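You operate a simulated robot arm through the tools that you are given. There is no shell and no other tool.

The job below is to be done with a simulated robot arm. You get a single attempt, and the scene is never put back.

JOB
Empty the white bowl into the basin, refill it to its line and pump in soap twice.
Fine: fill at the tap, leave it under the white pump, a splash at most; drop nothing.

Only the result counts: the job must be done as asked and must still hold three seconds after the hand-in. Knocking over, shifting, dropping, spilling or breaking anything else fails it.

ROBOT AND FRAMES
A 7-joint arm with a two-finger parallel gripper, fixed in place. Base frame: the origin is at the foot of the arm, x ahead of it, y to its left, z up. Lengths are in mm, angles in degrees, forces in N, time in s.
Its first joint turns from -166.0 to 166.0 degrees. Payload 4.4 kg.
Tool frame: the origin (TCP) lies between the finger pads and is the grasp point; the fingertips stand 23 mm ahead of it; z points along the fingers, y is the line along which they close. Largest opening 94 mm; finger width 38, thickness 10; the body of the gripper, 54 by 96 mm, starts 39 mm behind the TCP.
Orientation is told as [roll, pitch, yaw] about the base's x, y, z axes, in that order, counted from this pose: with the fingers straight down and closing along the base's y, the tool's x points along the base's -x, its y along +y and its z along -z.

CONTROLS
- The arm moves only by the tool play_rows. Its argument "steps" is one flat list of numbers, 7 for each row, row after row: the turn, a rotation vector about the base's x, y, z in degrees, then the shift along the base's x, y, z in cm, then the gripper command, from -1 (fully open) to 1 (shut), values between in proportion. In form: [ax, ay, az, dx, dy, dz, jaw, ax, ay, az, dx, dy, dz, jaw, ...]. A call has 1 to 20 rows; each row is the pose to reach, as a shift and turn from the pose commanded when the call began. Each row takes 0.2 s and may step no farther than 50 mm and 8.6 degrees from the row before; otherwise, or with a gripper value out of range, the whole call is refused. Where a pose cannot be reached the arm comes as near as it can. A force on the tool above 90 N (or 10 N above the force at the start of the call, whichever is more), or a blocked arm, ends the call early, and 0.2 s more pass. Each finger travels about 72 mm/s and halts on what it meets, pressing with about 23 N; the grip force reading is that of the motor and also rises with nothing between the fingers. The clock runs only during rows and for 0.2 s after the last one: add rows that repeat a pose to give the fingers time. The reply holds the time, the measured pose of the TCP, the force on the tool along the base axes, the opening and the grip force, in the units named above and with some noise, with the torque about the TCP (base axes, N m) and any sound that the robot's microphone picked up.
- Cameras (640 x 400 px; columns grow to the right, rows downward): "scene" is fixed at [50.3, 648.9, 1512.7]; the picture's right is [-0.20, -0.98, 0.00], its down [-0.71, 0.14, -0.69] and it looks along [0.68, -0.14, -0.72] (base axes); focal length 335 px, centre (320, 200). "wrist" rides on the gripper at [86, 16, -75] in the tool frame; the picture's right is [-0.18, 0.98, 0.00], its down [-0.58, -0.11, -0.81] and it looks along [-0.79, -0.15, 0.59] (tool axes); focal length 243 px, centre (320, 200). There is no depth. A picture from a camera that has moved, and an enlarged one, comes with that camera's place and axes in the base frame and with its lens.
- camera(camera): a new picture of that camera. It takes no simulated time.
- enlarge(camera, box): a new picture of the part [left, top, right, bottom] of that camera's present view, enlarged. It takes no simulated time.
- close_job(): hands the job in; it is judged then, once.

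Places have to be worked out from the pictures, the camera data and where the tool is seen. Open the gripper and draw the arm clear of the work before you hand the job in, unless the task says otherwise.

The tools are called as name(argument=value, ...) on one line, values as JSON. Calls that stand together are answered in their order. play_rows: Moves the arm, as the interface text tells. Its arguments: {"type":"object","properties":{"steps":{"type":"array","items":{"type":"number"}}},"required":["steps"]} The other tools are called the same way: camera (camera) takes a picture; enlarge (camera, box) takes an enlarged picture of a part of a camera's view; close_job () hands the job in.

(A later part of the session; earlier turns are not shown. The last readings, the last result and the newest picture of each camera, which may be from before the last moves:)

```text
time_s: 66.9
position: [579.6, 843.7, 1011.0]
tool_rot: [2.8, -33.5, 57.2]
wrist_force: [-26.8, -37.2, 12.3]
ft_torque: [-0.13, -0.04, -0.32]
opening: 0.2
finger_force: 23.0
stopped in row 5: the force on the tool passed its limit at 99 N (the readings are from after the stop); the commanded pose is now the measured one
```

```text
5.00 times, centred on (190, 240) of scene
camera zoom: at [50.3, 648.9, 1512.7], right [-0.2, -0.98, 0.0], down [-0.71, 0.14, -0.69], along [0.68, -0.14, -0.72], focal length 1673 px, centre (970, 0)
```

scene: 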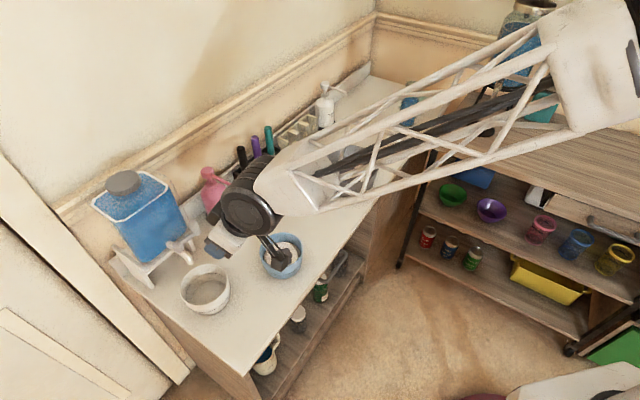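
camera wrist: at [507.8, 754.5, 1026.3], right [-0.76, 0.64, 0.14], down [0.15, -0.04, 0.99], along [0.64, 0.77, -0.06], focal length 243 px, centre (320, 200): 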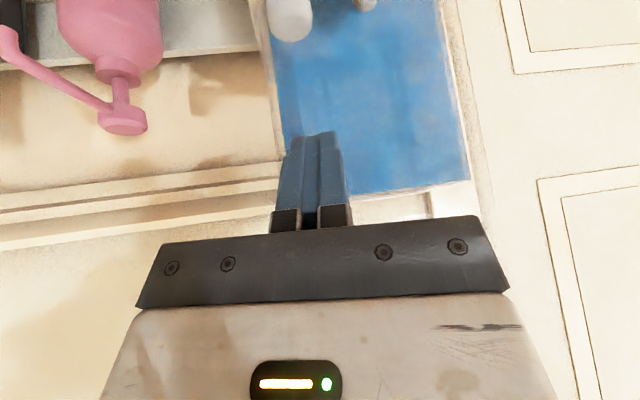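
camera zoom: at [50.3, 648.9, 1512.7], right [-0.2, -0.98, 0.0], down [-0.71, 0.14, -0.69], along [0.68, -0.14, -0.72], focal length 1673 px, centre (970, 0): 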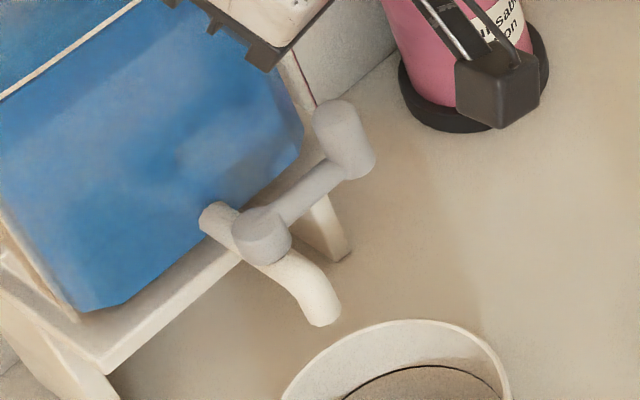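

The fingers met the tank's front face (99 N spike). Tap and stand pixels look unchanged; I'll back off at once and then check that nothing shifted.

play_rows(steps=[0, 0, 0, -1, -1.5, 0.5, 1, 0, 0, 0, -2.5, -4, 1, 1, 0, 0, 0, -4.5, -7, 2, 1, 0, 0, 0, -6, -9.5, 2, 1])

enlarge(camera="scene", box=[110, 200, 220, 290])

camera(camera="wrist")

enlarge(camera="scene", box=[80, 150, 240, 300])

```text
time_s: 67.9
position: [519.8, 750.5, 1029.8]
tool_rot: [2.8, -33.5, 57.0]
wrist_force: [-0.9, -0.6, -0.6]
ft_torque: [0.0, -0.04, 0.02]
opening: 0.0
finger_force: 23.1
```

```text
4.44 times, centred on (165, 245) of scene
camera zoom: at [50.3, 648.9, 1512.7], right [-0.2, -0.98, 0.0], down [-0.71, 0.14, -0.69], along [0.68, -0.14, -0.72], focal length 1487 px, centre (1009, 0)
```

zoom: 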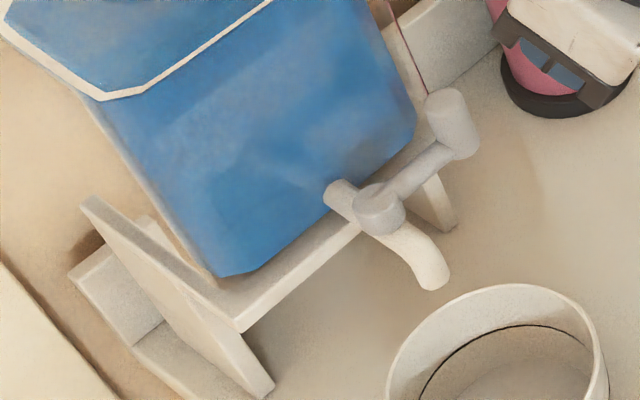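

```text
taken
camera wrist: at [447.6, 661.2, 1045.2], right [-0.76, 0.64, 0.14], down [0.15, -0.04, 0.99], along [0.64, 0.77, -0.06], focal length 243 px, centre (320, 200)
```

wrist: 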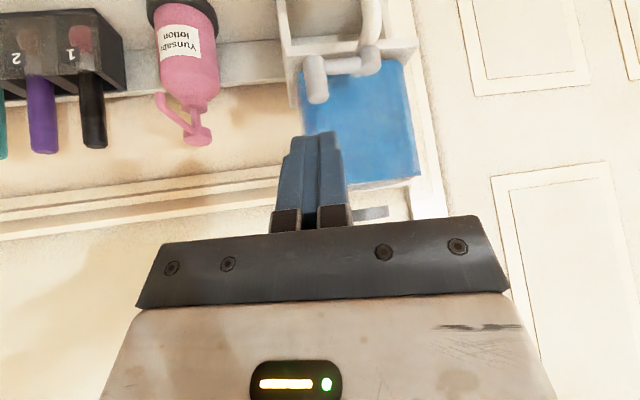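

```text
2.67 times, centred on (160, 225) of scene
camera zoom: at [50.3, 648.9, 1512.7], right [-0.2, -0.98, 0.0], down [-0.71, 0.14, -0.69], along [0.68, -0.14, -0.72], focal length 892 px, centre (747, 133)
```

zoom: 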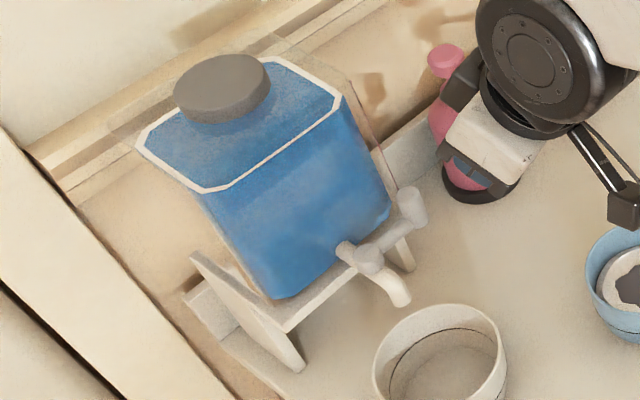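

Nothing appears shifted (stand, cap, tap and pink pump sit on the same pixels); the clear tank front is simply nearer (n≈1035) than the blue water suggested. I'll re-orient the hand so the fingers open front-to-back (yaw 147°), which lets one finger pass behind the post like a fork.

play_rows(steps=[-5.9, 3.8, 0, -0.5, -0.8, 0.5, 0.5, -11.8, 7.6, 0, -1, -1.5, 1, 0.5, -17.7, 11.5, 0, -1.5, -2.3, 1, 0.5, -23.6, 15.3, 0, -2, -3, 1, 0.5, -28.1, 18.2, 0, -2, -3, 1, 0.5])

play_rows(steps=[0, 0, 8, 0, 0, 0, 0.5, 0, 0, 16, 0, 0, 0, 0.5, 0, 0, 24, 0, 0, 0, 0.5, 0, 0, 32, 0, 0, 0, 0.5, 0, 0, 40, 0, 0, 0, 0.5, 0, 0, 48, 0, 0, 0, 0.5, 0, 0, 56, 0, 0, 0, 0.5, 0, 0, 64, 0, 0, 0, 0.5, 0, 0, 72, 0, 0, 0, 0.5, 0, 0, 80, 0, 0, 0, 0.5, 0, 0, 88, 0, 0, 0, 0.5, 0, 0, 90, 0, 0, 0, 0.5])

camera(camera="wrist")

camera(camera="scene")

```text
time_s: 69.1
position: [500.5, 718.6, 1040.1]
tool_rot: [3.0, -0.1, 57.1]
wrist_force: [1.1, -0.3, 0.8]
ft_torque: [-0.01, -0.07, 0.01]
opening: 23.6
finger_force: 0.0
```

```text
time_s: 71.7
position: [501.3, 720.0, 1039.9]
tool_rot: [3.0, -0.1, 147.2]
wrist_force: [0.3, -0.2, -0.1]
ft_torque: [-0.01, -0.02, -0.01]
opening: 23.6
finger_force: 0.1
```

```text
taken
camera wrist: at [567.0, 662.3, 1115.7], right [-0.69, -0.73, 0.05], down [-0.41, 0.44, 0.8], along [-0.6, 0.53, -0.6], focal length 243 px, centre (320, 200)
```

wrist: 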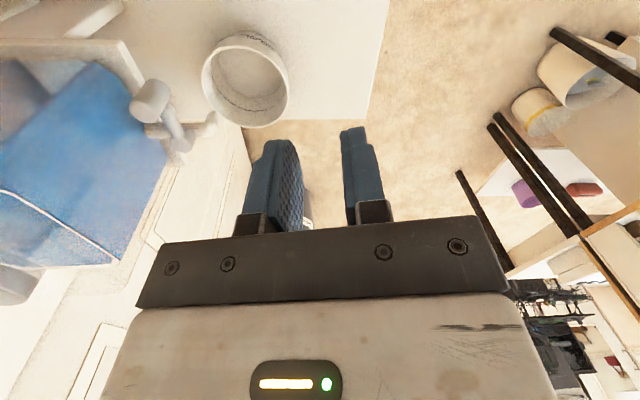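

```text
taken
```

scene: 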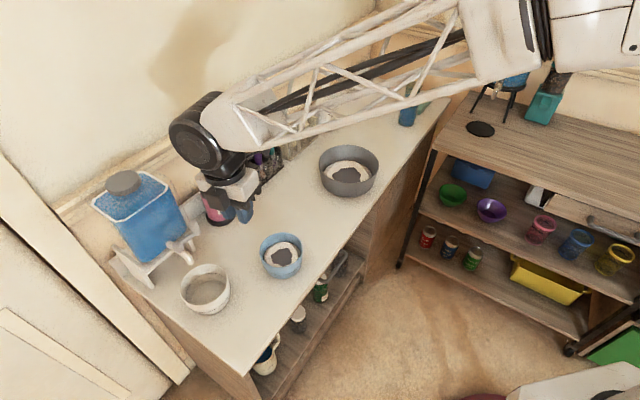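

Yaw 147° is reachable and gives a side view of the tap. Let me zoom in on it.

enlarge(camera="wrist", box=[0, 20, 300, 220])

enlarge(camera="wrist", box=[100, 50, 240, 180])

```text
2.00 times, centred on (150, 120) of wrist
camera zoom: at [567.0, 662.3, 1115.7], right [-0.69, -0.73, 0.05], down [-0.41, 0.44, 0.8], along [-0.6, 0.53, -0.6], focal length 485 px, centre (660, 360)
```

zoom: 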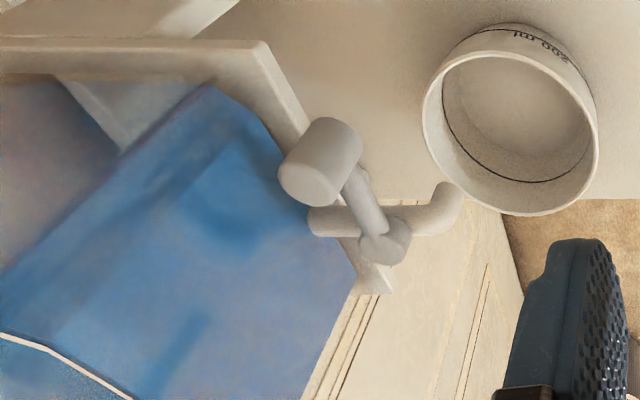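

```text
3.08 times, centred on (170, 115) of wrist
camera zoom: at [567.0, 662.3, 1115.7], right [-0.69, -0.73, 0.05], down [-0.41, 0.44, 0.8], along [-0.6, 0.53, -0.6], focal length 746 px, centre (782, 462)
```

zoom: 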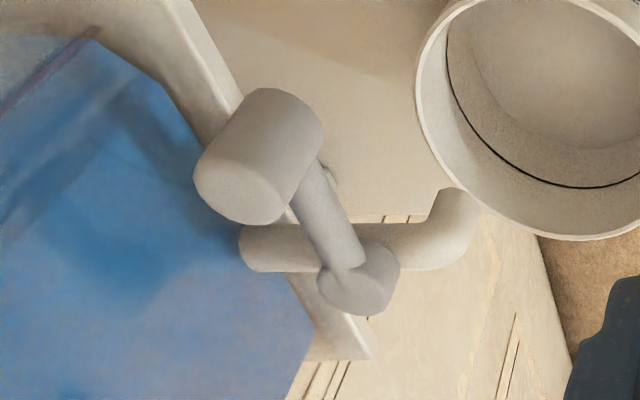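

From this side view I recomputed everything with three rays: post top ≈ (575, 829, 940), stem ≈ (538, 864, 920), about 10 mm farther back than I'd assumed (which is why the pinch slipped). I'll use the open gripper as a hook: rear finger goes between post and tank, body staying clear of the tank. First hover above.

play_rows(steps=[2, -1.3, -2.5, 1.2, 1.9, 0, 0.2, 4.5, -3, -5, 2.5, 3.8, 0, -0.1, 7, -4.6, -7.5, 3.8, 5.8, -1, -0.3, 9.2, -6, -10, 5, 7.7, -2, -0.49, 9.2, -6, -10, 6.2, 9.63, -3, -0.49, 9.2, -6, -10, 6.2, 9.63, -3, -0.49])

camera(camera="wrist")

enlarge(camera="scene", box=[140, 180, 260, 320])

```text
time_s: 73.1
position: [562.5, 817.3, 1008.4]
tool_rot: [-8.0, -0.9, 137.2]
wrist_force: [0.2, -0.2, 0.0]
ft_torque: [0.0, 0.0, -0.04]
opening: 70.1
finger_force: 0.1
```

```text
taken
camera wrist: at [608.8, 737.3, 1078.6], right [-0.8, -0.59, -0.13], down [-0.42, 0.38, 0.82], along [-0.43, 0.71, -0.55], focal length 243 px, centre (320, 200)
```

wrist: 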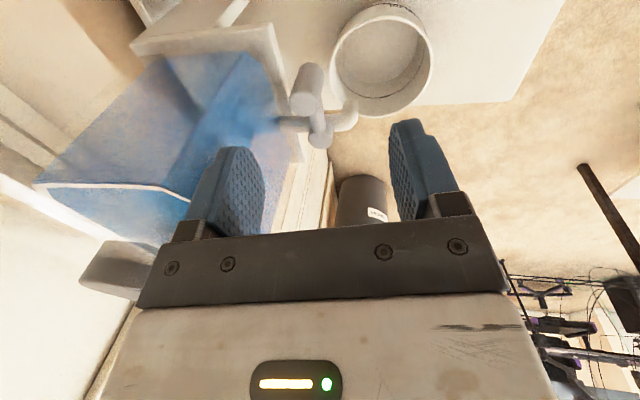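

```text
2.86 times, centred on (200, 250) of scene
camera zoom: at [50.3, 648.9, 1512.7], right [-0.2, -0.98, 0.0], down [-0.71, 0.14, -0.69], along [0.68, -0.14, -0.72], focal length 956 px, centre (663, 57)
```

zoom: 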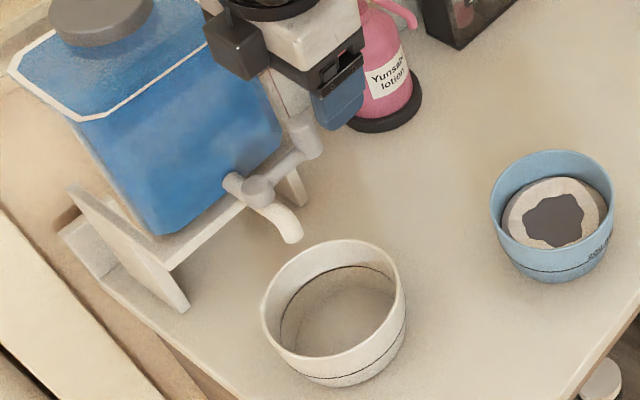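

The rear finger is positioned between post and tank with clearance both sides. I'll descend first to just above the post top, then check.

play_rows(steps=[0, 0, 0, 0, 0, -1.5, -0.49, 0, 0, 0, 0, 0, -3, -0.49, 0, 0, 0, 0, 0, -4.2, -0.49, 0, 0, 0, 0, 0, -4.2, -0.49])

camera(camera="wrist")

enlarge(camera="scene", box=[150, 200, 230, 280])

```text
time_s: 74.1
position: [562.2, 818.5, 968.9]
tool_rot: [-8.1, -1.0, 137.2]
wrist_force: [0.2, -0.8, 0.1]
ft_torque: [0.02, -0.02, -0.01]
opening: 70.1
finger_force: 0.0
```

```text
taken
camera wrist: at [608.4, 737.8, 1038.1], right [-0.8, -0.59, -0.13], down [-0.42, 0.38, 0.82], along [-0.43, 0.71, -0.55], focal length 243 px, centre (320, 200)
```

wrist: 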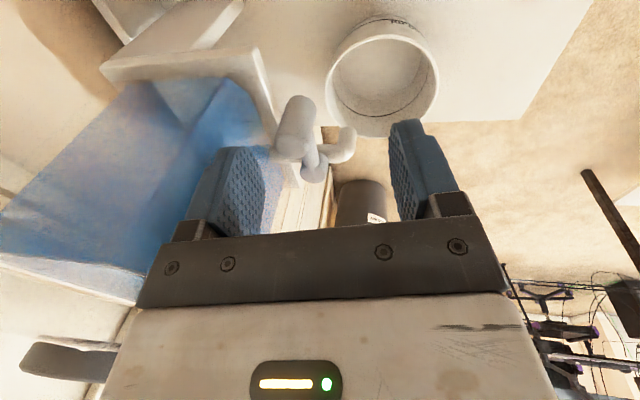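

```text
5.00 times, centred on (190, 240) of scene
camera zoom: at [50.3, 648.9, 1512.7], right [-0.2, -0.98, 0.0], down [-0.71, 0.14, -0.69], along [0.68, -0.14, -0.72], focal length 1673 px, centre (970, 0)
```

zoom: 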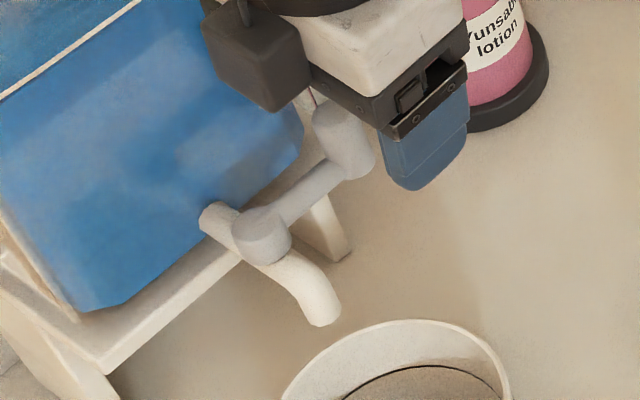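

Clearances look right. Continue down 28 mm so the rear fingertip sits behind the post's upper part.

play_rows(steps=[0, 0, 0, 0, 0, -0.8, -0.49, 0, 0, 0, 0, 0, -1.6, -0.49, 0, 0, 0, 0, 0, -2.3, -0.49, 0, 0, 0, 0, 0, -2.8, -0.49, 0, 0, 0, 0, 0, -2.8, -0.49])

camera(camera="wrist")

```text
time_s: 75.3
position: [562.7, 816.0, 940.7]
tool_rot: [-8.0, -0.9, 137.3]
wrist_force: [-0.4, -0.4, -0.2]
ft_torque: [-0.02, 0.05, 0.01]
opening: 70.1
finger_force: 0.0
```

```text
taken
camera wrist: at [609.1, 737.2, 1010.6], right [-0.8, -0.59, -0.13], down [-0.42, 0.38, 0.82], along [-0.43, 0.71, -0.55], focal length 243 px, centre (320, 200)
```

wrist: 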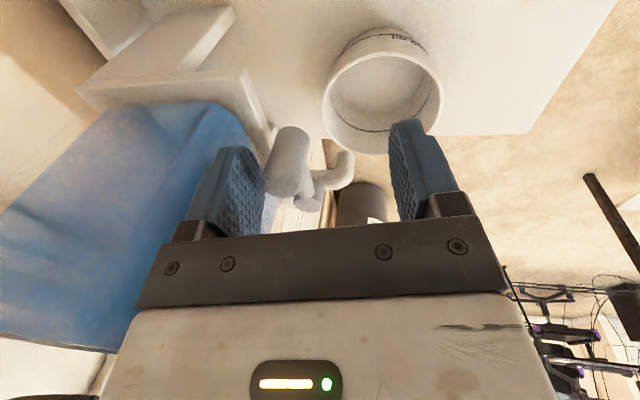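

The rear finger is now behind the post. I'll pull gently toward the front in 2 mm steps and watch the force for contact and rotation.

play_rows(steps=[0, 0, 0, -0.14, -0.15, 0, -0.49, 0, 0, 0, -0.28, -0.3, 0, -0.49, 0, 0, 0, -0.41, -0.44, 0, -0.49])

play_rows(steps=[0, 0, 0, -0.07, -0.07, 0, -0.49, 0, 0, 0, -0.14, -0.15, 0, -0.49])

play_rows(steps=[0, 0, 0, -0.07, -0.07, 0, -0.49, 0, 0, 0, -0.14, -0.15, 0, -0.49])

camera(camera="wrist")

```text
time_s: 76.1
position: [557.9, 811.0, 940.3]
tool_rot: [-8.0, -0.9, 137.3]
wrist_force: [-1.2, 0.9, 0.6]
ft_torque: [0.0, -0.01, -0.01]
opening: 69.8
finger_force: 0.2
```

```text
time_s: 76.7
position: [557.0, 810.4, 940.1]
tool_rot: [-8.0, -1.0, 137.1]
wrist_force: [0.2, 0.1, -0.1]
ft_torque: [-0.01, 0.01, 0.01]
opening: 70.0
finger_force: 0.2
```

```text
time_s: 77.3
position: [554.6, 807.0, 940.8]
tool_rot: [-8.0, -1.0, 137.2]
wrist_force: [0.1, 0.1, -0.1]
ft_torque: [0.0, 0.0, -0.01]
opening: 70.1
finger_force: 0.1
```

```text
taken
camera wrist: at [601.5, 728.9, 1010.7], right [-0.8, -0.59, -0.13], down [-0.42, 0.38, 0.82], along [-0.43, 0.71, -0.55], focal length 243 px, centre (320, 200)
```

wrist: 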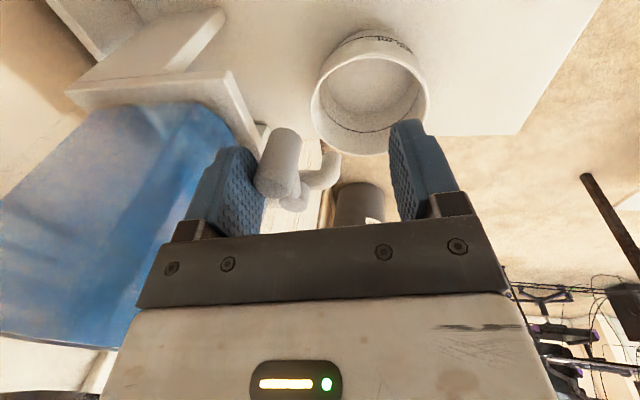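

play_rows(steps=[0, 0, 0, -0.07, -0.07, 0, -0.49, 0, 0, 0, -0.14, -0.15, 0, -0.49])

play_rows(steps=[0, 0, 0, -0.07, -0.07, 0, -0.49, 0, 0, 0, -0.14, -0.15, 0, -0.49])

camera(camera="wrist")

enlarge(camera="scene", box=[150, 200, 230, 280])

```text
time_s: 77.9
position: [554.0, 807.6, 940.0]
tool_rot: [-8.1, -0.9, 137.2]
wrist_force: [0.8, 0.7, 0.8]
ft_torque: [-0.01, -0.02, -0.02]
opening: 70.1
finger_force: 0.2
```

```text
time_s: 78.5
position: [552.8, 805.0, 938.9]
tool_rot: [-8.0, -0.8, 137.2]
wrist_force: [-0.7, -0.6, -0.9]
ft_torque: [0.03, -0.01, -0.03]
opening: 70.2
finger_force: 0.3
```

```text
taken
camera wrist: at [598.7, 726.2, 1009.8], right [-0.8, -0.59, -0.13], down [-0.42, 0.38, 0.82], along [-0.43, 0.71, -0.55], focal length 243 px, centre (320, 200)
```

wrist: 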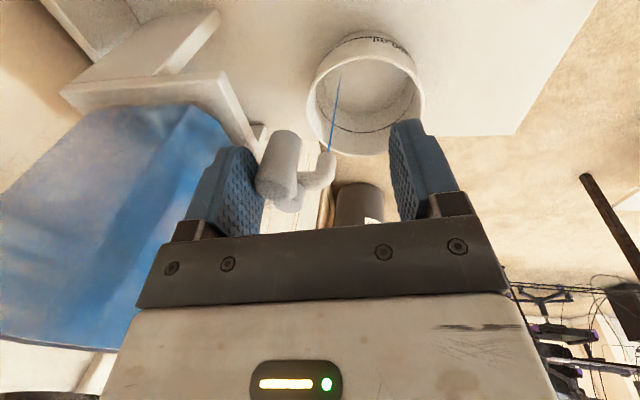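

```text
5.00 times, centred on (190, 240) of scene
camera zoom: at [50.3, 648.9, 1512.7], right [-0.2, -0.98, 0.0], down [-0.71, 0.14, -0.69], along [0.68, -0.14, -0.72], focal length 1673 px, centre (970, 0)
```

zoom: 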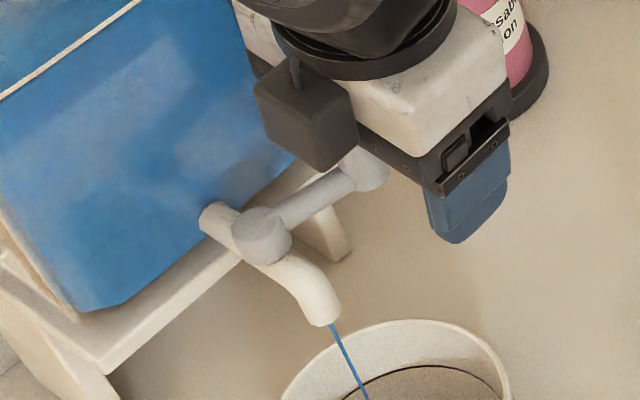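

The lever turns easily and a thin blue stream falls into the bowl. I'll open it slightly more and wait a second, then look at the level.

play_rows(steps=[0, 0, 0, -0.1, -0.11, 0, -0.49, 0, 0, 0, -0.2, -0.22, 0, -0.49, 0, 0, 0, -0.3, -0.33, 0, -0.49, 0, 0, 0, -0.3, -0.33, 0, -0.49, 0, 0, 0, -0.3, -0.33, 0, -0.49])

camera(camera="wrist")

enlarge(camera="scene", box=[150, 220, 250, 320])

```text
time_s: 79.7
position: [549.7, 801.8, 939.4]
tool_rot: [-8.0, -0.8, 137.2]
wrist_force: [-0.2, -0.3, -0.5]
ft_torque: [0.01, 0.01, 0.01]
opening: 70.1
finger_force: 0.2
```

```text
taken
camera wrist: at [596.1, 722.9, 1009.9], right [-0.8, -0.59, -0.13], down [-0.42, 0.38, 0.82], along [-0.43, 0.71, -0.55], focal length 243 px, centre (320, 200)
```

wrist: 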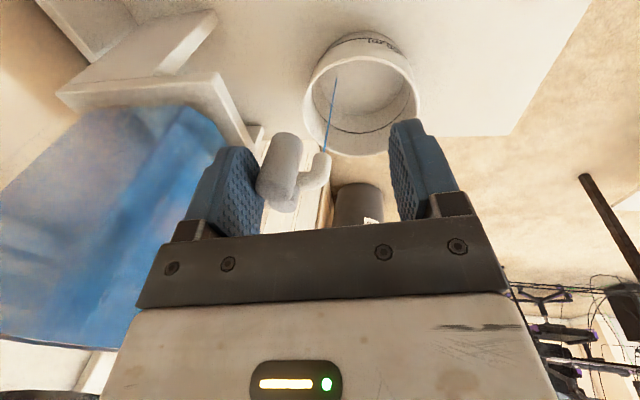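

```text
4.00 times, centred on (200, 270) of scene
camera zoom: at [50.3, 648.9, 1512.7], right [-0.2, -0.98, 0.0], down [-0.71, 0.14, -0.69], along [0.68, -0.14, -0.72], focal length 1338 px, centre (800, -80)
```

zoom: 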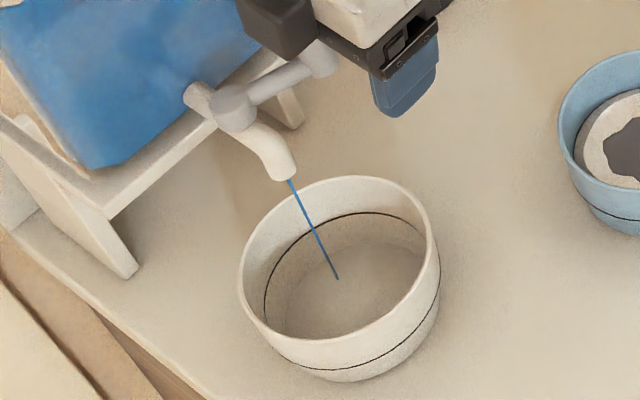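

The stream lands well inside the bowl. Flow is thin, so I'll open the lever another ~15° and watch.

play_rows(steps=[0, 0, 0, -0.37, -0.23, 0, -0.49, 0, 0, 0, -0.74, -0.46, 0, -0.49, 0, 0, 0, -1.11, -0.68, 0, -0.49, 0, 0, 0, -1.11, -0.68, 0, -0.49])

camera(camera="wrist")

enlarge(camera="scene", box=[150, 220, 250, 320])

```text
time_s: 80.7
position: [539.3, 794.8, 939.5]
tool_rot: [-8.1, -0.9, 137.2]
wrist_force: [0.1, -0.3, 0.7]
ft_torque: [0.03, -0.01, 0.02]
opening: 69.8
finger_force: 0.1
```

```text
taken
camera wrist: at [585.7, 715.4, 1009.9], right [-0.8, -0.59, -0.13], down [-0.42, 0.38, 0.82], along [-0.43, 0.71, -0.55], focal length 243 px, centre (320, 200)
```

wrist: 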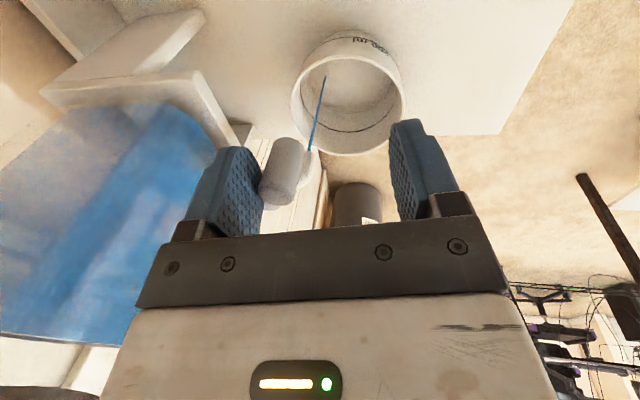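

```text
4.00 times, centred on (200, 270) of scene
camera zoom: at [50.3, 648.9, 1512.7], right [-0.2, -0.98, 0.0], down [-0.71, 0.14, -0.69], along [0.68, -0.14, -0.72], focal length 1338 px, centre (800, -80)
```

zoom: 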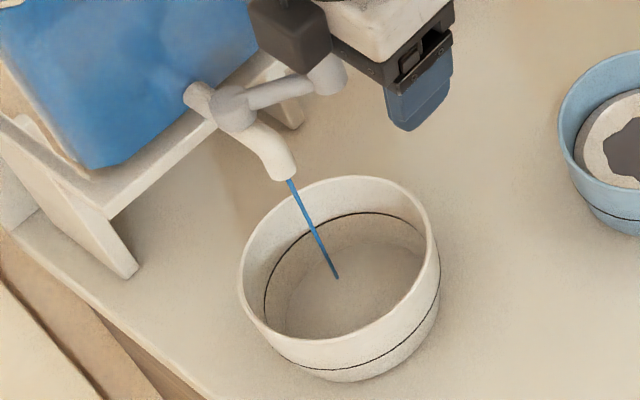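

play_rows(steps=[0, 0, 0, 0, 0, 0, -0.49, 0, 0, 0, 0, 0, 0, -0.49, 0, 0, 0, 0, 0, 0, -0.49, 0, 0, 0, 0, 0, 0, -0.49, 0, 0, 0, 0, 0, 0, -0.49, 0, 0, 0, 0, 0, 0, -0.49, 0, 0, 0, 0, 0, 0, -0.49, 0, 0, 0, 0, 0, 0, -0.49, 0, 0, 0, 0, 0, 0, -0.49, 0, 0, 0, 0, 0, 0, -0.49])

enlarge(camera="scene", box=[190, 240, 270, 320])

enlarge(camera="wrist", box=[260, 20, 440, 170])

```text
time_s: 82.9
position: [539.4, 795.2, 939.9]
tool_rot: [-8.0, -0.8, 137.2]
wrist_force: [0.1, 0.2, 0.1]
ft_torque: [0.01, -0.04, 0.01]
opening: 69.9
finger_force: 0.0
```

```text
5.00 times, centred on (230, 280) of scene
camera zoom: at [50.3, 648.9, 1512.7], right [-0.2, -0.98, 0.0], down [-0.71, 0.14, -0.69], along [0.68, -0.14, -0.72], focal length 1673 px, centre (770, -200)
```

zoom: 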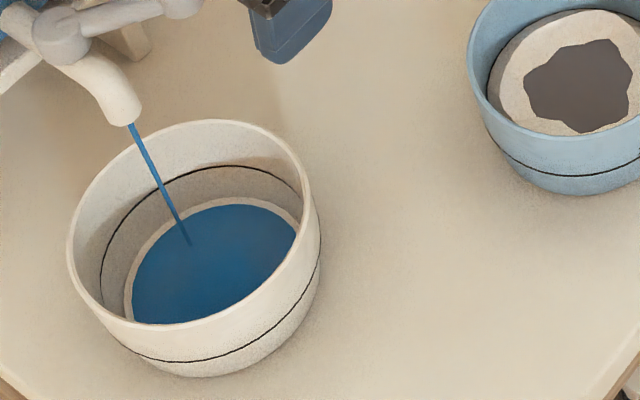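

```text
2.67 times, centred on (350, 95) of wrist
camera zoom: at [585.7, 715.5, 1009.8], right [-0.8, -0.59, -0.13], down [-0.42, 0.38, 0.82], along [-0.43, 0.71, -0.55], focal length 647 px, centre (240, 480)
```

zoom: 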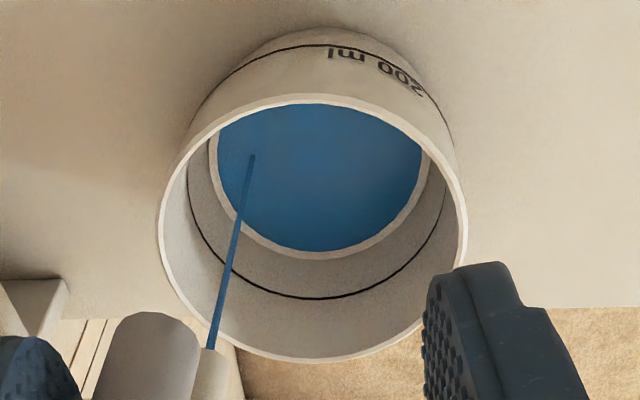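

Clean blue water is collecting, level still well below the line. I'll hold this flow for about 4 s more, then check.

play_rows(steps=[0, 0, 0, 0, 0, 0, -0.49, 0, 0, 0, 0, 0, 0, -0.49, 0, 0, 0, 0, 0, 0, -0.49, 0, 0, 0, 0, 0, 0, -0.49, 0, 0, 0, 0, 0, 0, -0.49, 0, 0, 0, 0, 0, 0, -0.49, 0, 0, 0, 0, 0, 0, -0.49, 0, 0, 0, 0, 0, 0, -0.49, 0, 0, 0, 0, 0, 0, -0.49, 0, 0, 0, 0, 0, 0, -0.49, 0, 0, 0, 0, 0, 0, -0.49, 0, 0, 0, 0, 0, 0, -0.49, 0, 0, 0, 0, 0, 0, -0.49, 0, 0, 0, 0, 0, 0, -0.49, 0, 0, 0, 0, 0, 0, -0.49])

enlarge(camera="scene", box=[190, 240, 270, 320])

enlarge(camera="wrist", box=[260, 20, 440, 170])

```text
time_s: 86.1
position: [539.8, 795.2, 940.0]
tool_rot: [-7.9, -0.9, 137.2]
wrist_force: [-0.3, -0.3, 0.1]
ft_torque: [0.01, 0.01, -0.01]
opening: 70.1
finger_force: 0.0
```

```text
5.00 times, centred on (230, 280) of scene
camera zoom: at [50.3, 648.9, 1512.7], right [-0.2, -0.98, 0.0], down [-0.71, 0.14, -0.69], along [0.68, -0.14, -0.72], focal length 1673 px, centre (770, -200)
```

zoom: 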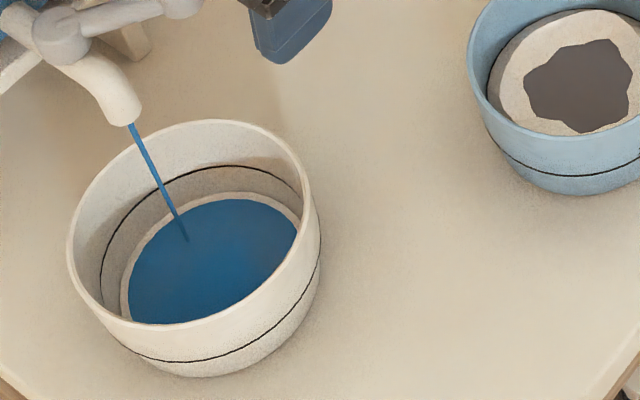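

```text
2.67 times, centred on (350, 95) of wrist
camera zoom: at [585.7, 715.5, 1009.9], right [-0.8, -0.59, -0.13], down [-0.42, 0.38, 0.82], along [-0.43, 0.71, -0.55], focal length 647 px, centre (240, 480)
```

zoom: 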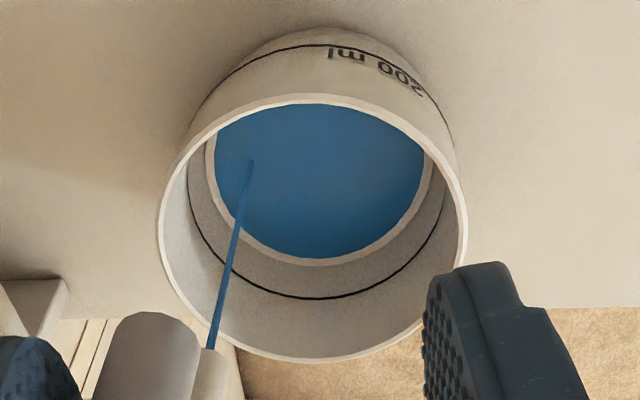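

The level rises about a quarter of the remaining way per ~4 s; a slow, controlled fill. I'll keep holding.

play_rows(steps=[0, 0, 0, 0, 0, 0, -0.49, 0, 0, 0, 0, 0, 0, -0.49, 0, 0, 0, 0, 0, 0, -0.49, 0, 0, 0, 0, 0, 0, -0.49, 0, 0, 0, 0, 0, 0, -0.49, 0, 0, 0, 0, 0, 0, -0.49, 0, 0, 0, 0, 0, 0, -0.49, 0, 0, 0, 0, 0, 0, -0.49, 0, 0, 0, 0, 0, 0, -0.49, 0, 0, 0, 0, 0, 0, -0.49, 0, 0, 0, 0, 0, 0, -0.49, 0, 0, 0, 0, 0, 0, -0.49, 0, 0, 0, 0, 0, 0, -0.49, 0, 0, 0, 0, 0, 0, -0.49, 0, 0, 0, 0, 0, 0, -0.49, 0, 0, 0, 0, 0, 0, -0.49, 0, 0, 0, 0, 0, 0, -0.49, 0, 0, 0, 0, 0, 0, -0.49, 0, 0, 0, 0, 0, 0, -0.49, 0, 0, 0, 0, 0, 0, -0.49])

enlarge(camera="scene", box=[190, 240, 270, 320])

enlarge(camera="wrist", box=[260, 20, 440, 170])

```text
time_s: 90.3
position: [539.5, 795.7, 939.6]
tool_rot: [-8.0, -0.9, 137.2]
wrist_force: [-0.1, 0.1, 0.0]
ft_torque: [-0.01, 0.01, -0.04]
opening: 69.8
finger_force: 0.0
```

```text
5.00 times, centred on (230, 280) of scene
camera zoom: at [50.3, 648.9, 1512.7], right [-0.2, -0.98, 0.0], down [-0.71, 0.14, -0.69], along [0.68, -0.14, -0.72], focal length 1673 px, centre (770, -200)
```

zoom: 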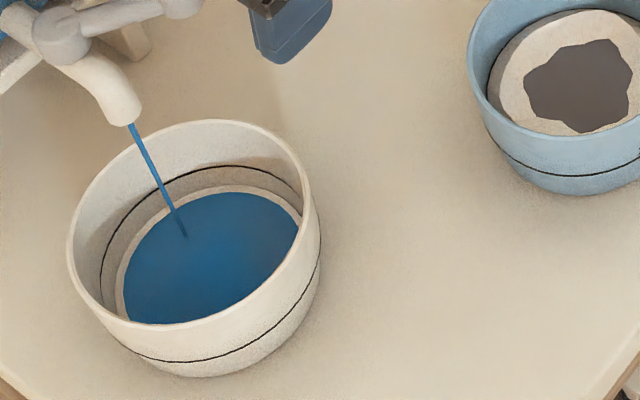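

```text
2.67 times, centred on (350, 95) of wrist
camera zoom: at [585.7, 715.5, 1009.8], right [-0.8, -0.59, -0.13], down [-0.42, 0.38, 0.82], along [-0.43, 0.71, -0.55], focal length 647 px, centre (240, 480)
```

zoom: 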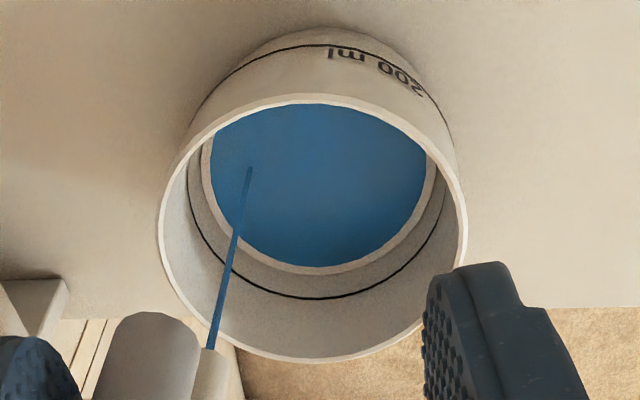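

play_rows(steps=[0, 0, 0, 0, 0, 0, -0.49, 0, 0, 0, 0, 0, 0, -0.49, 0, 0, 0, 0, 0, 0, -0.49, 0, 0, 0, 0, 0, 0, -0.49, 0, 0, 0, 0, 0, 0, -0.49, 0, 0, 0, 0, 0, 0, -0.49, 0, 0, 0, 0, 0, 0, -0.49, 0, 0, 0, 0, 0, 0, -0.49, 0, 0, 0, 0, 0, 0, -0.49, 0, 0, 0, 0, 0, 0, -0.49, 0, 0, 0, 0, 0, 0, -0.49, 0, 0, 0, 0, 0, 0, -0.49, 0, 0, 0, 0, 0, 0, -0.49, 0, 0, 0, 0, 0, 0, -0.49, 0, 0, 0, 0, 0, 0, -0.49, 0, 0, 0, 0, 0, 0, -0.49, 0, 0, 0, 0, 0, 0, -0.49, 0, 0, 0, 0, 0, 0, -0.49, 0, 0, 0, 0, 0, 0, -0.49, 0, 0, 0, 0, 0, 0, -0.49])

enlarge(camera="scene", box=[190, 240, 270, 320])

enlarge(camera="wrist", box=[260, 20, 440, 170])

```text
time_s: 94.5
position: [539.5, 795.2, 939.3]
tool_rot: [-8.0, -0.9, 137.3]
wrist_force: [-0.2, -1.3, 0.3]
ft_torque: [0.01, 0.0, 0.01]
opening: 70.1
finger_force: 0.0
```

```text
5.00 times, centred on (230, 280) of scene
camera zoom: at [50.3, 648.9, 1512.7], right [-0.2, -0.98, 0.0], down [-0.71, 0.14, -0.69], along [0.68, -0.14, -0.72], focal length 1673 px, centre (770, -200)
```

zoom: 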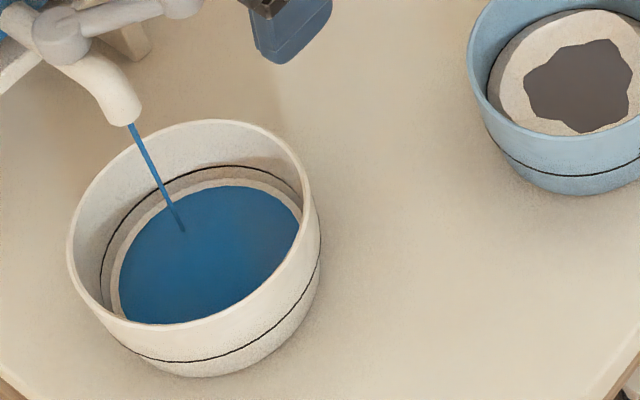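

```text
2.67 times, centred on (350, 95) of wrist
camera zoom: at [585.7, 715.5, 1009.8], right [-0.8, -0.59, -0.13], down [-0.42, 0.38, 0.82], along [-0.43, 0.71, -0.55], focal length 647 px, centre (240, 480)
```

zoom: 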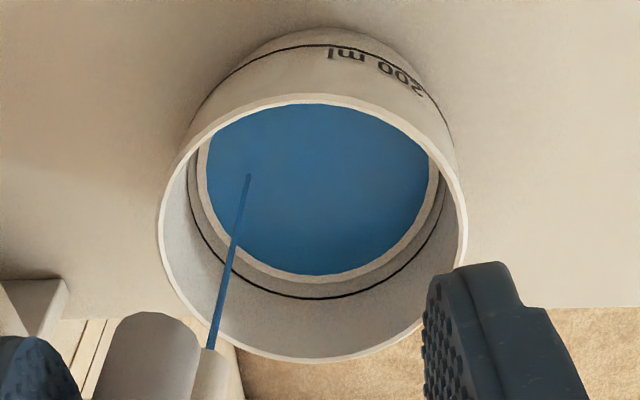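

play_rows(steps=[0, 0, 0, 0, 0, 0, -0.49, 0, 0, 0, 0, 0, 0, -0.49, 0, 0, 0, 0, 0, 0, -0.49, 0, 0, 0, 0, 0, 0, -0.49, 0, 0, 0, 0, 0, 0, -0.49, 0, 0, 0, 0, 0, 0, -0.49, 0, 0, 0, 0, 0, 0, -0.49, 0, 0, 0, 0, 0, 0, -0.49, 0, 0, 0, 0, 0, 0, -0.49, 0, 0, 0, 0, 0, 0, -0.49, 0, 0, 0, 0, 0, 0, -0.49, 0, 0, 0, 0, 0, 0, -0.49, 0, 0, 0, 0, 0, 0, -0.49, 0, 0, 0, 0, 0, 0, -0.49, 0, 0, 0, 0, 0, 0, -0.49, 0, 0, 0, 0, 0, 0, -0.49, 0, 0, 0, 0, 0, 0, -0.49, 0, 0, 0, 0, 0, 0, -0.49, 0, 0, 0, 0, 0, 0, -0.49])

enlarge(camera="scene", box=[190, 240, 270, 320])

enlarge(camera="wrist", box=[260, 20, 440, 170])

```text
time_s: 98.5
position: [539.3, 795.8, 939.7]
tool_rot: [-7.9, -0.9, 137.2]
wrist_force: [-1.1, 0.0, -0.7]
ft_torque: [0.03, 0.01, -0.01]
opening: 70.2
finger_force: 0.0
```

```text
5.00 times, centred on (230, 280) of scene
camera zoom: at [50.3, 648.9, 1512.7], right [-0.2, -0.98, 0.0], down [-0.71, 0.14, -0.69], along [0.68, -0.14, -0.72], focal length 1673 px, centre (770, -200)
```

zoom: 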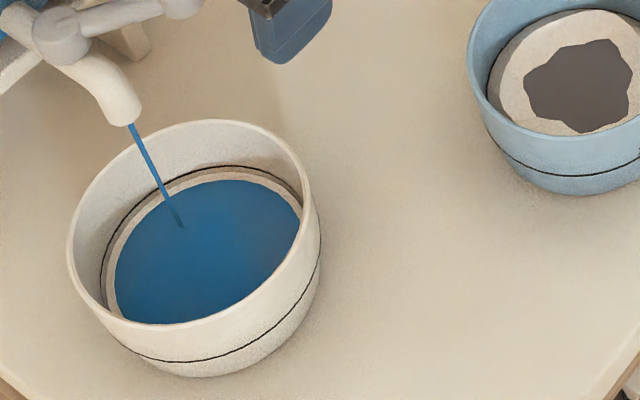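

```text
2.67 times, centred on (350, 95) of wrist
camera zoom: at [585.7, 715.5, 1009.9], right [-0.8, -0.59, -0.13], down [-0.42, 0.38, 0.82], along [-0.43, 0.71, -0.55], focal length 647 px, centre (240, 480)
```

zoom: 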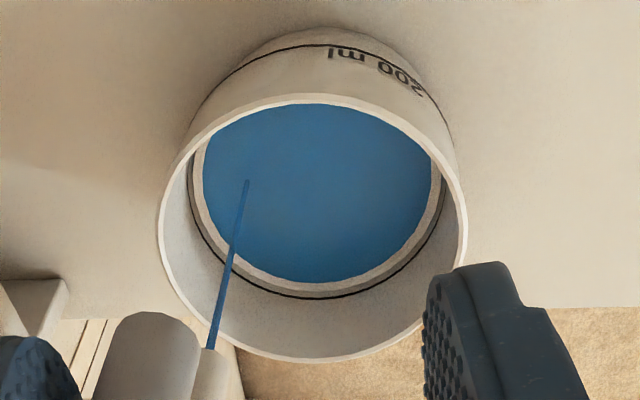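

The waterline is ~3 mm below the line and rising ~1 mm/s. Shutting takes about 2 s, so I'll wait 0.6 s more and then: lift over the post, close the fingers, drop in front of the post and push it back shut.

play_rows(steps=[0, 0, 0, 0, 0, 0, -0.49, 0, 0, 0, 0, 0, 0, -0.49, 0, 0, 0, 0, 0, 0, -0.49, 0, 0, 0, 0, 0, 3.0, -0.49, 0, 0, 0, 0.3, 0.35, 3.0, 1, 0, 0, 0, 0.5, 0.6, 3.0, 1, 0, 0, 0, 0.5, 0.6, 2.0, 1, 0, 0, 0, 0.5, 0.6, 0.2, 1, 0, 0, 0, 0.9, 0.95, 0.2, 1, 0, 0, 0, 1.5, 1.4, 0.2, 1, 0, 0, 0, 2.0, 1.8, 0.2, 1, 0, 0, 0, 2.3, 2.0, 0.2, 1])

camera(camera="wrist")

enlarge(camera="scene", box=[150, 220, 250, 320])

```text
time_s: 100.3
position: [546.6, 801.8, 960.9]
tool_rot: [-8.9, -1.0, 137.1]
wrist_force: [1.2, -7.2, 10.6]
ft_torque: [-0.03, -0.07, -0.06]
opening: 0.0
finger_force: 23.2
stopped in row 8: the force on the tool passed its limit at 112 N (the readings are from after the stop); the commanded pose is now the measured one
```

```text
taken
camera wrist: at [592.8, 722.7, 1031.9], right [-0.8, -0.58, -0.15], down [-0.43, 0.37, 0.82], along [-0.43, 0.72, -0.55], focal length 243 px, centre (320, 200)
```

wrist: 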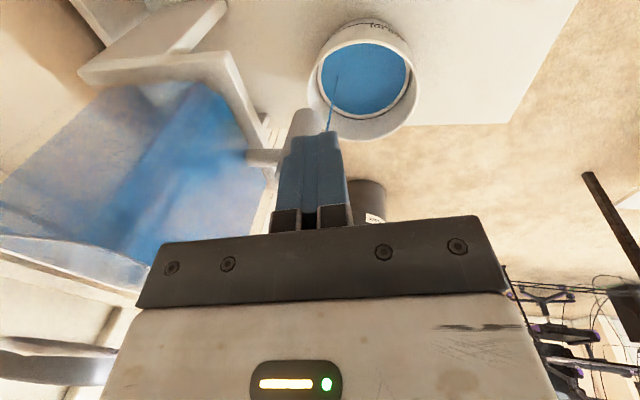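

```text
4.00 times, centred on (200, 270) of scene
camera zoom: at [50.3, 648.9, 1512.7], right [-0.2, -0.98, 0.0], down [-0.71, 0.14, -0.69], along [0.68, -0.14, -0.72], focal length 1338 px, centre (800, -80)
```

zoom: 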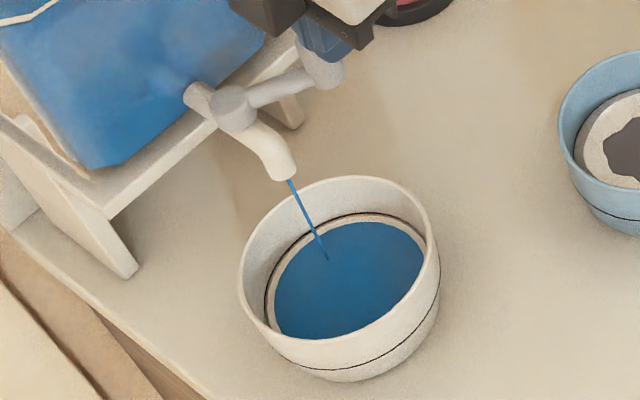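

The closed fingers came down on the post's top edge (slightly too far back) and the call stopped; water is still running. I'll lift 8 mm, shift 8 mm forward, drop in front of the post and push it shut.

play_rows(steps=[0, 0, 0, -0.55, -0.58, 0.8, 1, 0, 0, 0, -0.65, -0.68, -1.9, 1, 0, 0, 0, 0.1, 0.05, -1.9, 1, 0, 0, 0, 0.6, 0.5, -1.9, 1, 0, 0, 0, 1.05, 0.85, -1.9, 1, 0, 0, 0, 1.35, 1.1, -1.9, 1])

camera(camera="wrist")

enlarge(camera="scene", box=[150, 220, 250, 320])

```text
time_s: 101.7
position: [560.7, 815.2, 941.7]
tool_rot: [-8.8, -1.0, 137.1]
wrist_force: [-0.3, -0.4, 0.5]
ft_torque: [-0.01, -0.04, 0.0]
opening: 0.0
finger_force: 23.0
```

```text
taken
camera wrist: at [606.4, 734.7, 1011.5], right [-0.8, -0.58, -0.15], down [-0.43, 0.37, 0.82], along [-0.43, 0.72, -0.55], focal length 243 px, centre (320, 200)
```

wrist: 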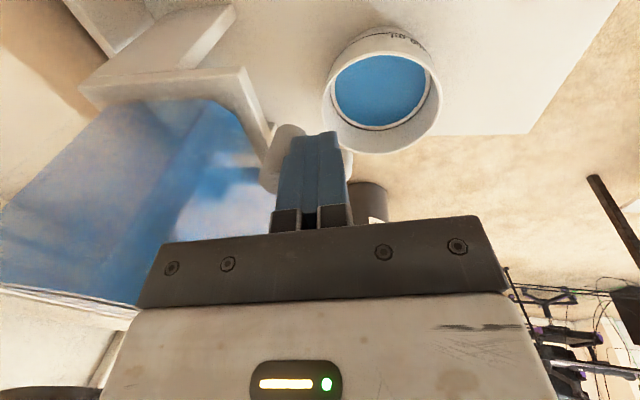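

```text
4.00 times, centred on (200, 270) of scene
camera zoom: at [50.3, 648.9, 1512.7], right [-0.2, -0.98, 0.0], down [-0.71, 0.14, -0.69], along [0.68, -0.14, -0.72], focal length 1338 px, centre (800, -80)
```

zoom: 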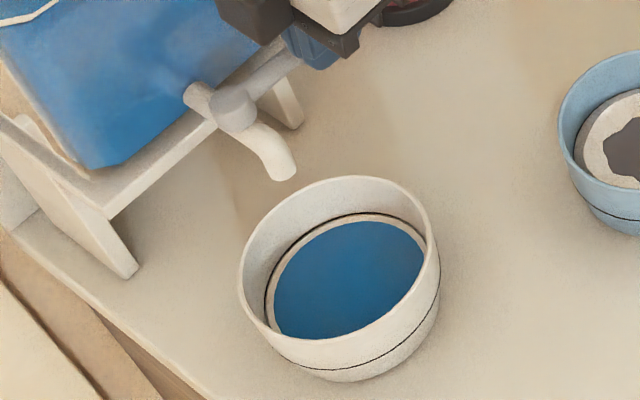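

The stream has stopped. I'll press the post 1–2 mm further to be sure it is at its stop, then check the level closely.

play_rows(steps=[0, 0, 0, 0.07, 0.07, 0, 1, 0, 0, 0, 0.1, 0.1, 0, 1])

enlarge(camera="scene", box=[195, 250, 265, 320])

enlarge(camera="wrist", box=[300, 20, 460, 170])

```text
time_s: 102.3
position: [561.6, 815.6, 941.1]
tool_rot: [-8.8, -1.0, 137.1]
wrist_force: [-2.5, -5.0, 3.2]
ft_torque: [-0.09, 0.04, -0.01]
opening: 0.2
finger_force: 23.0
```

```text
5.71 times, centred on (230, 285) of scene
camera zoom: at [50.3, 648.9, 1512.7], right [-0.2, -0.98, 0.0], down [-0.71, 0.14, -0.69], along [0.68, -0.14, -0.72], focal length 1912 px, centre (834, -286)
```

zoom: 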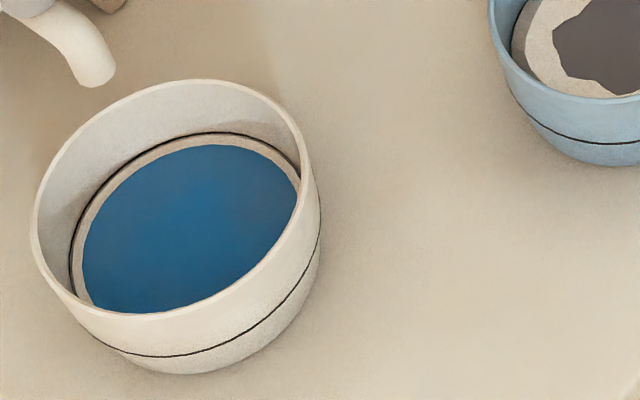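

```text
2.67 times, centred on (380, 95) of wrist
camera zoom: at [607.2, 735.3, 1011.4], right [-0.8, -0.58, -0.15], down [-0.43, 0.37, 0.82], along [-0.43, 0.72, -0.55], focal length 647 px, centre (160, 480)
```

zoom: 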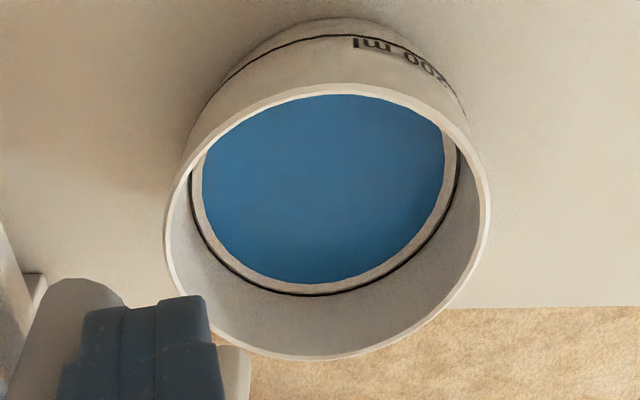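

The waterline now touches the 200 ml line and the tap is shut. I'll back off the lever and move above the bowl's near rim (same tilt, which matches the wall's flare), fingers open 40 mm.

play_rows(steps=[0, 0, 0, -1.0, -1.1, 0.5, 1, 0, 0, 0, -2.0, -2.1, 3, 1, 0, 0, 0, -4.5, -2.2, 5, 0.6, 0, 0, 0, -7.5, -2.1, 4.5, 0.15, 0, 0, 0, -10, -1.9, 2.5, 0.15, 0, 0, 0, -10, -1.9, 0, 0.15, 0, 0, 0, -10, -1.9, -2, 0.15])

camera(camera="wrist")

enlarge(camera="scene", box=[140, 200, 270, 320])

```text
time_s: 103.9
position: [460.2, 796.5, 921.9]
tool_rot: [-8.7, -1.0, 137.0]
wrist_force: [0.3, 0.2, 0.6]
ft_torque: [0.0, -0.02, 0.01]
opening: 40.1
finger_force: 0.0
```

```text
taken
camera wrist: at [506.8, 715.7, 992.5], right [-0.8, -0.58, -0.15], down [-0.43, 0.37, 0.82], along [-0.43, 0.72, -0.55], focal length 243 px, centre (320, 200)
```

wrist: 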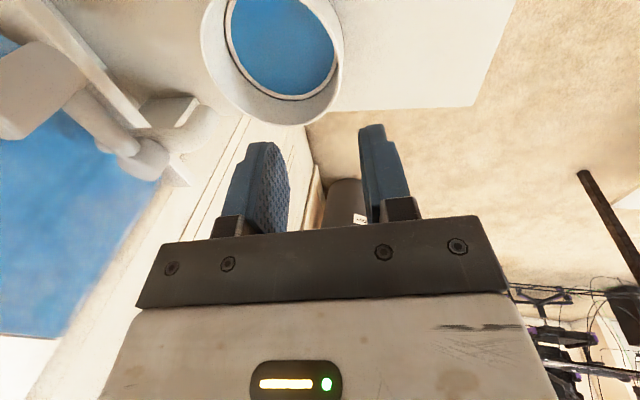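

```text
3.33 times, centred on (205, 260) of scene
camera zoom: at [50.3, 648.9, 1512.7], right [-0.2, -0.98, 0.0], down [-0.71, 0.14, -0.69], along [0.68, -0.14, -0.72], focal length 1116 px, centre (703, 0)
```

zoom: 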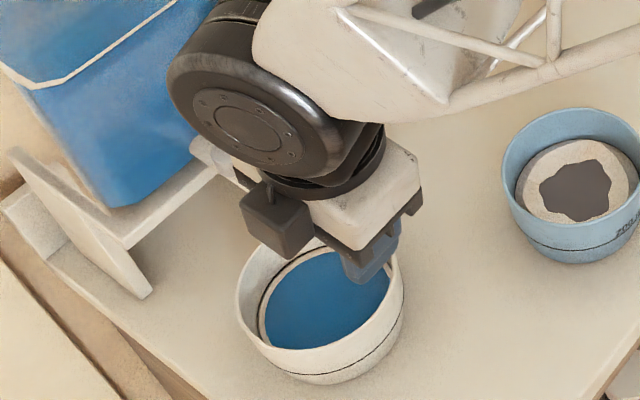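

play_rows(steps=[0, 0, 0, 0, 0, -2.5, 0.15, 0, 0, 0, 0, 0, -5, 0.15, 0, 0, 0, 0, 0, -7.2, 0.15, 0, 0, 0, 0, 0, -7.2, 0.15])

camera(camera="wrist")

```text
time_s: 104.9
position: [461.8, 794.5, 848.9]
tool_rot: [-8.8, -0.9, 137.1]
wrist_force: [-1.1, 0.1, -0.9]
ft_torque: [-0.02, -0.02, -0.02]
opening: 40.1
finger_force: 0.0
```

```text
taken
camera wrist: at [506.5, 714.2, 919.9], right [-0.8, -0.58, -0.15], down [-0.43, 0.37, 0.82], along [-0.43, 0.72, -0.55], focal length 243 px, centre (320, 200)
```

wrist: 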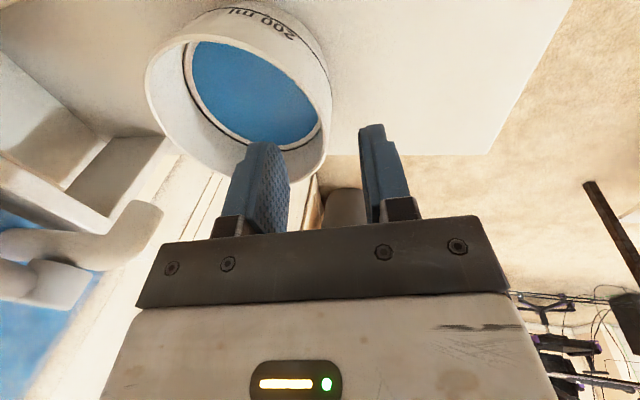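

Aligned; rim wall will fall between the fingers. Descend to z≈798.

play_rows(steps=[0, 0, 0, 0, 0, -1.5, 0.15, 0, 0, 0, 0, 0, -3, 0.15, 0, 0, 0, 0, 0, -4.3, 0.15, 0, 0, 0, 0, 0, -5.1, 0.15, 0, 0, 0, 0, 0, -5.1, 0.15])

camera(camera="wrist")

```text
time_s: 106.1
position: [461.0, 796.0, 798.3]
tool_rot: [-8.8, -1.0, 137.1]
wrist_force: [0.4, 0.6, 0.1]
ft_torque: [0.05, -0.02, -0.04]
opening: 40.3
finger_force: 0.0
```

```text
taken
camera wrist: at [506.8, 715.6, 868.1], right [-0.8, -0.58, -0.15], down [-0.43, 0.37, 0.82], along [-0.43, 0.72, -0.55], focal length 243 px, centre (320, 200)
```

wrist: 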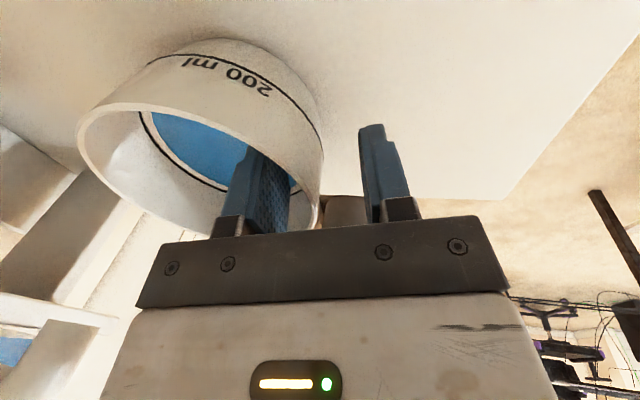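

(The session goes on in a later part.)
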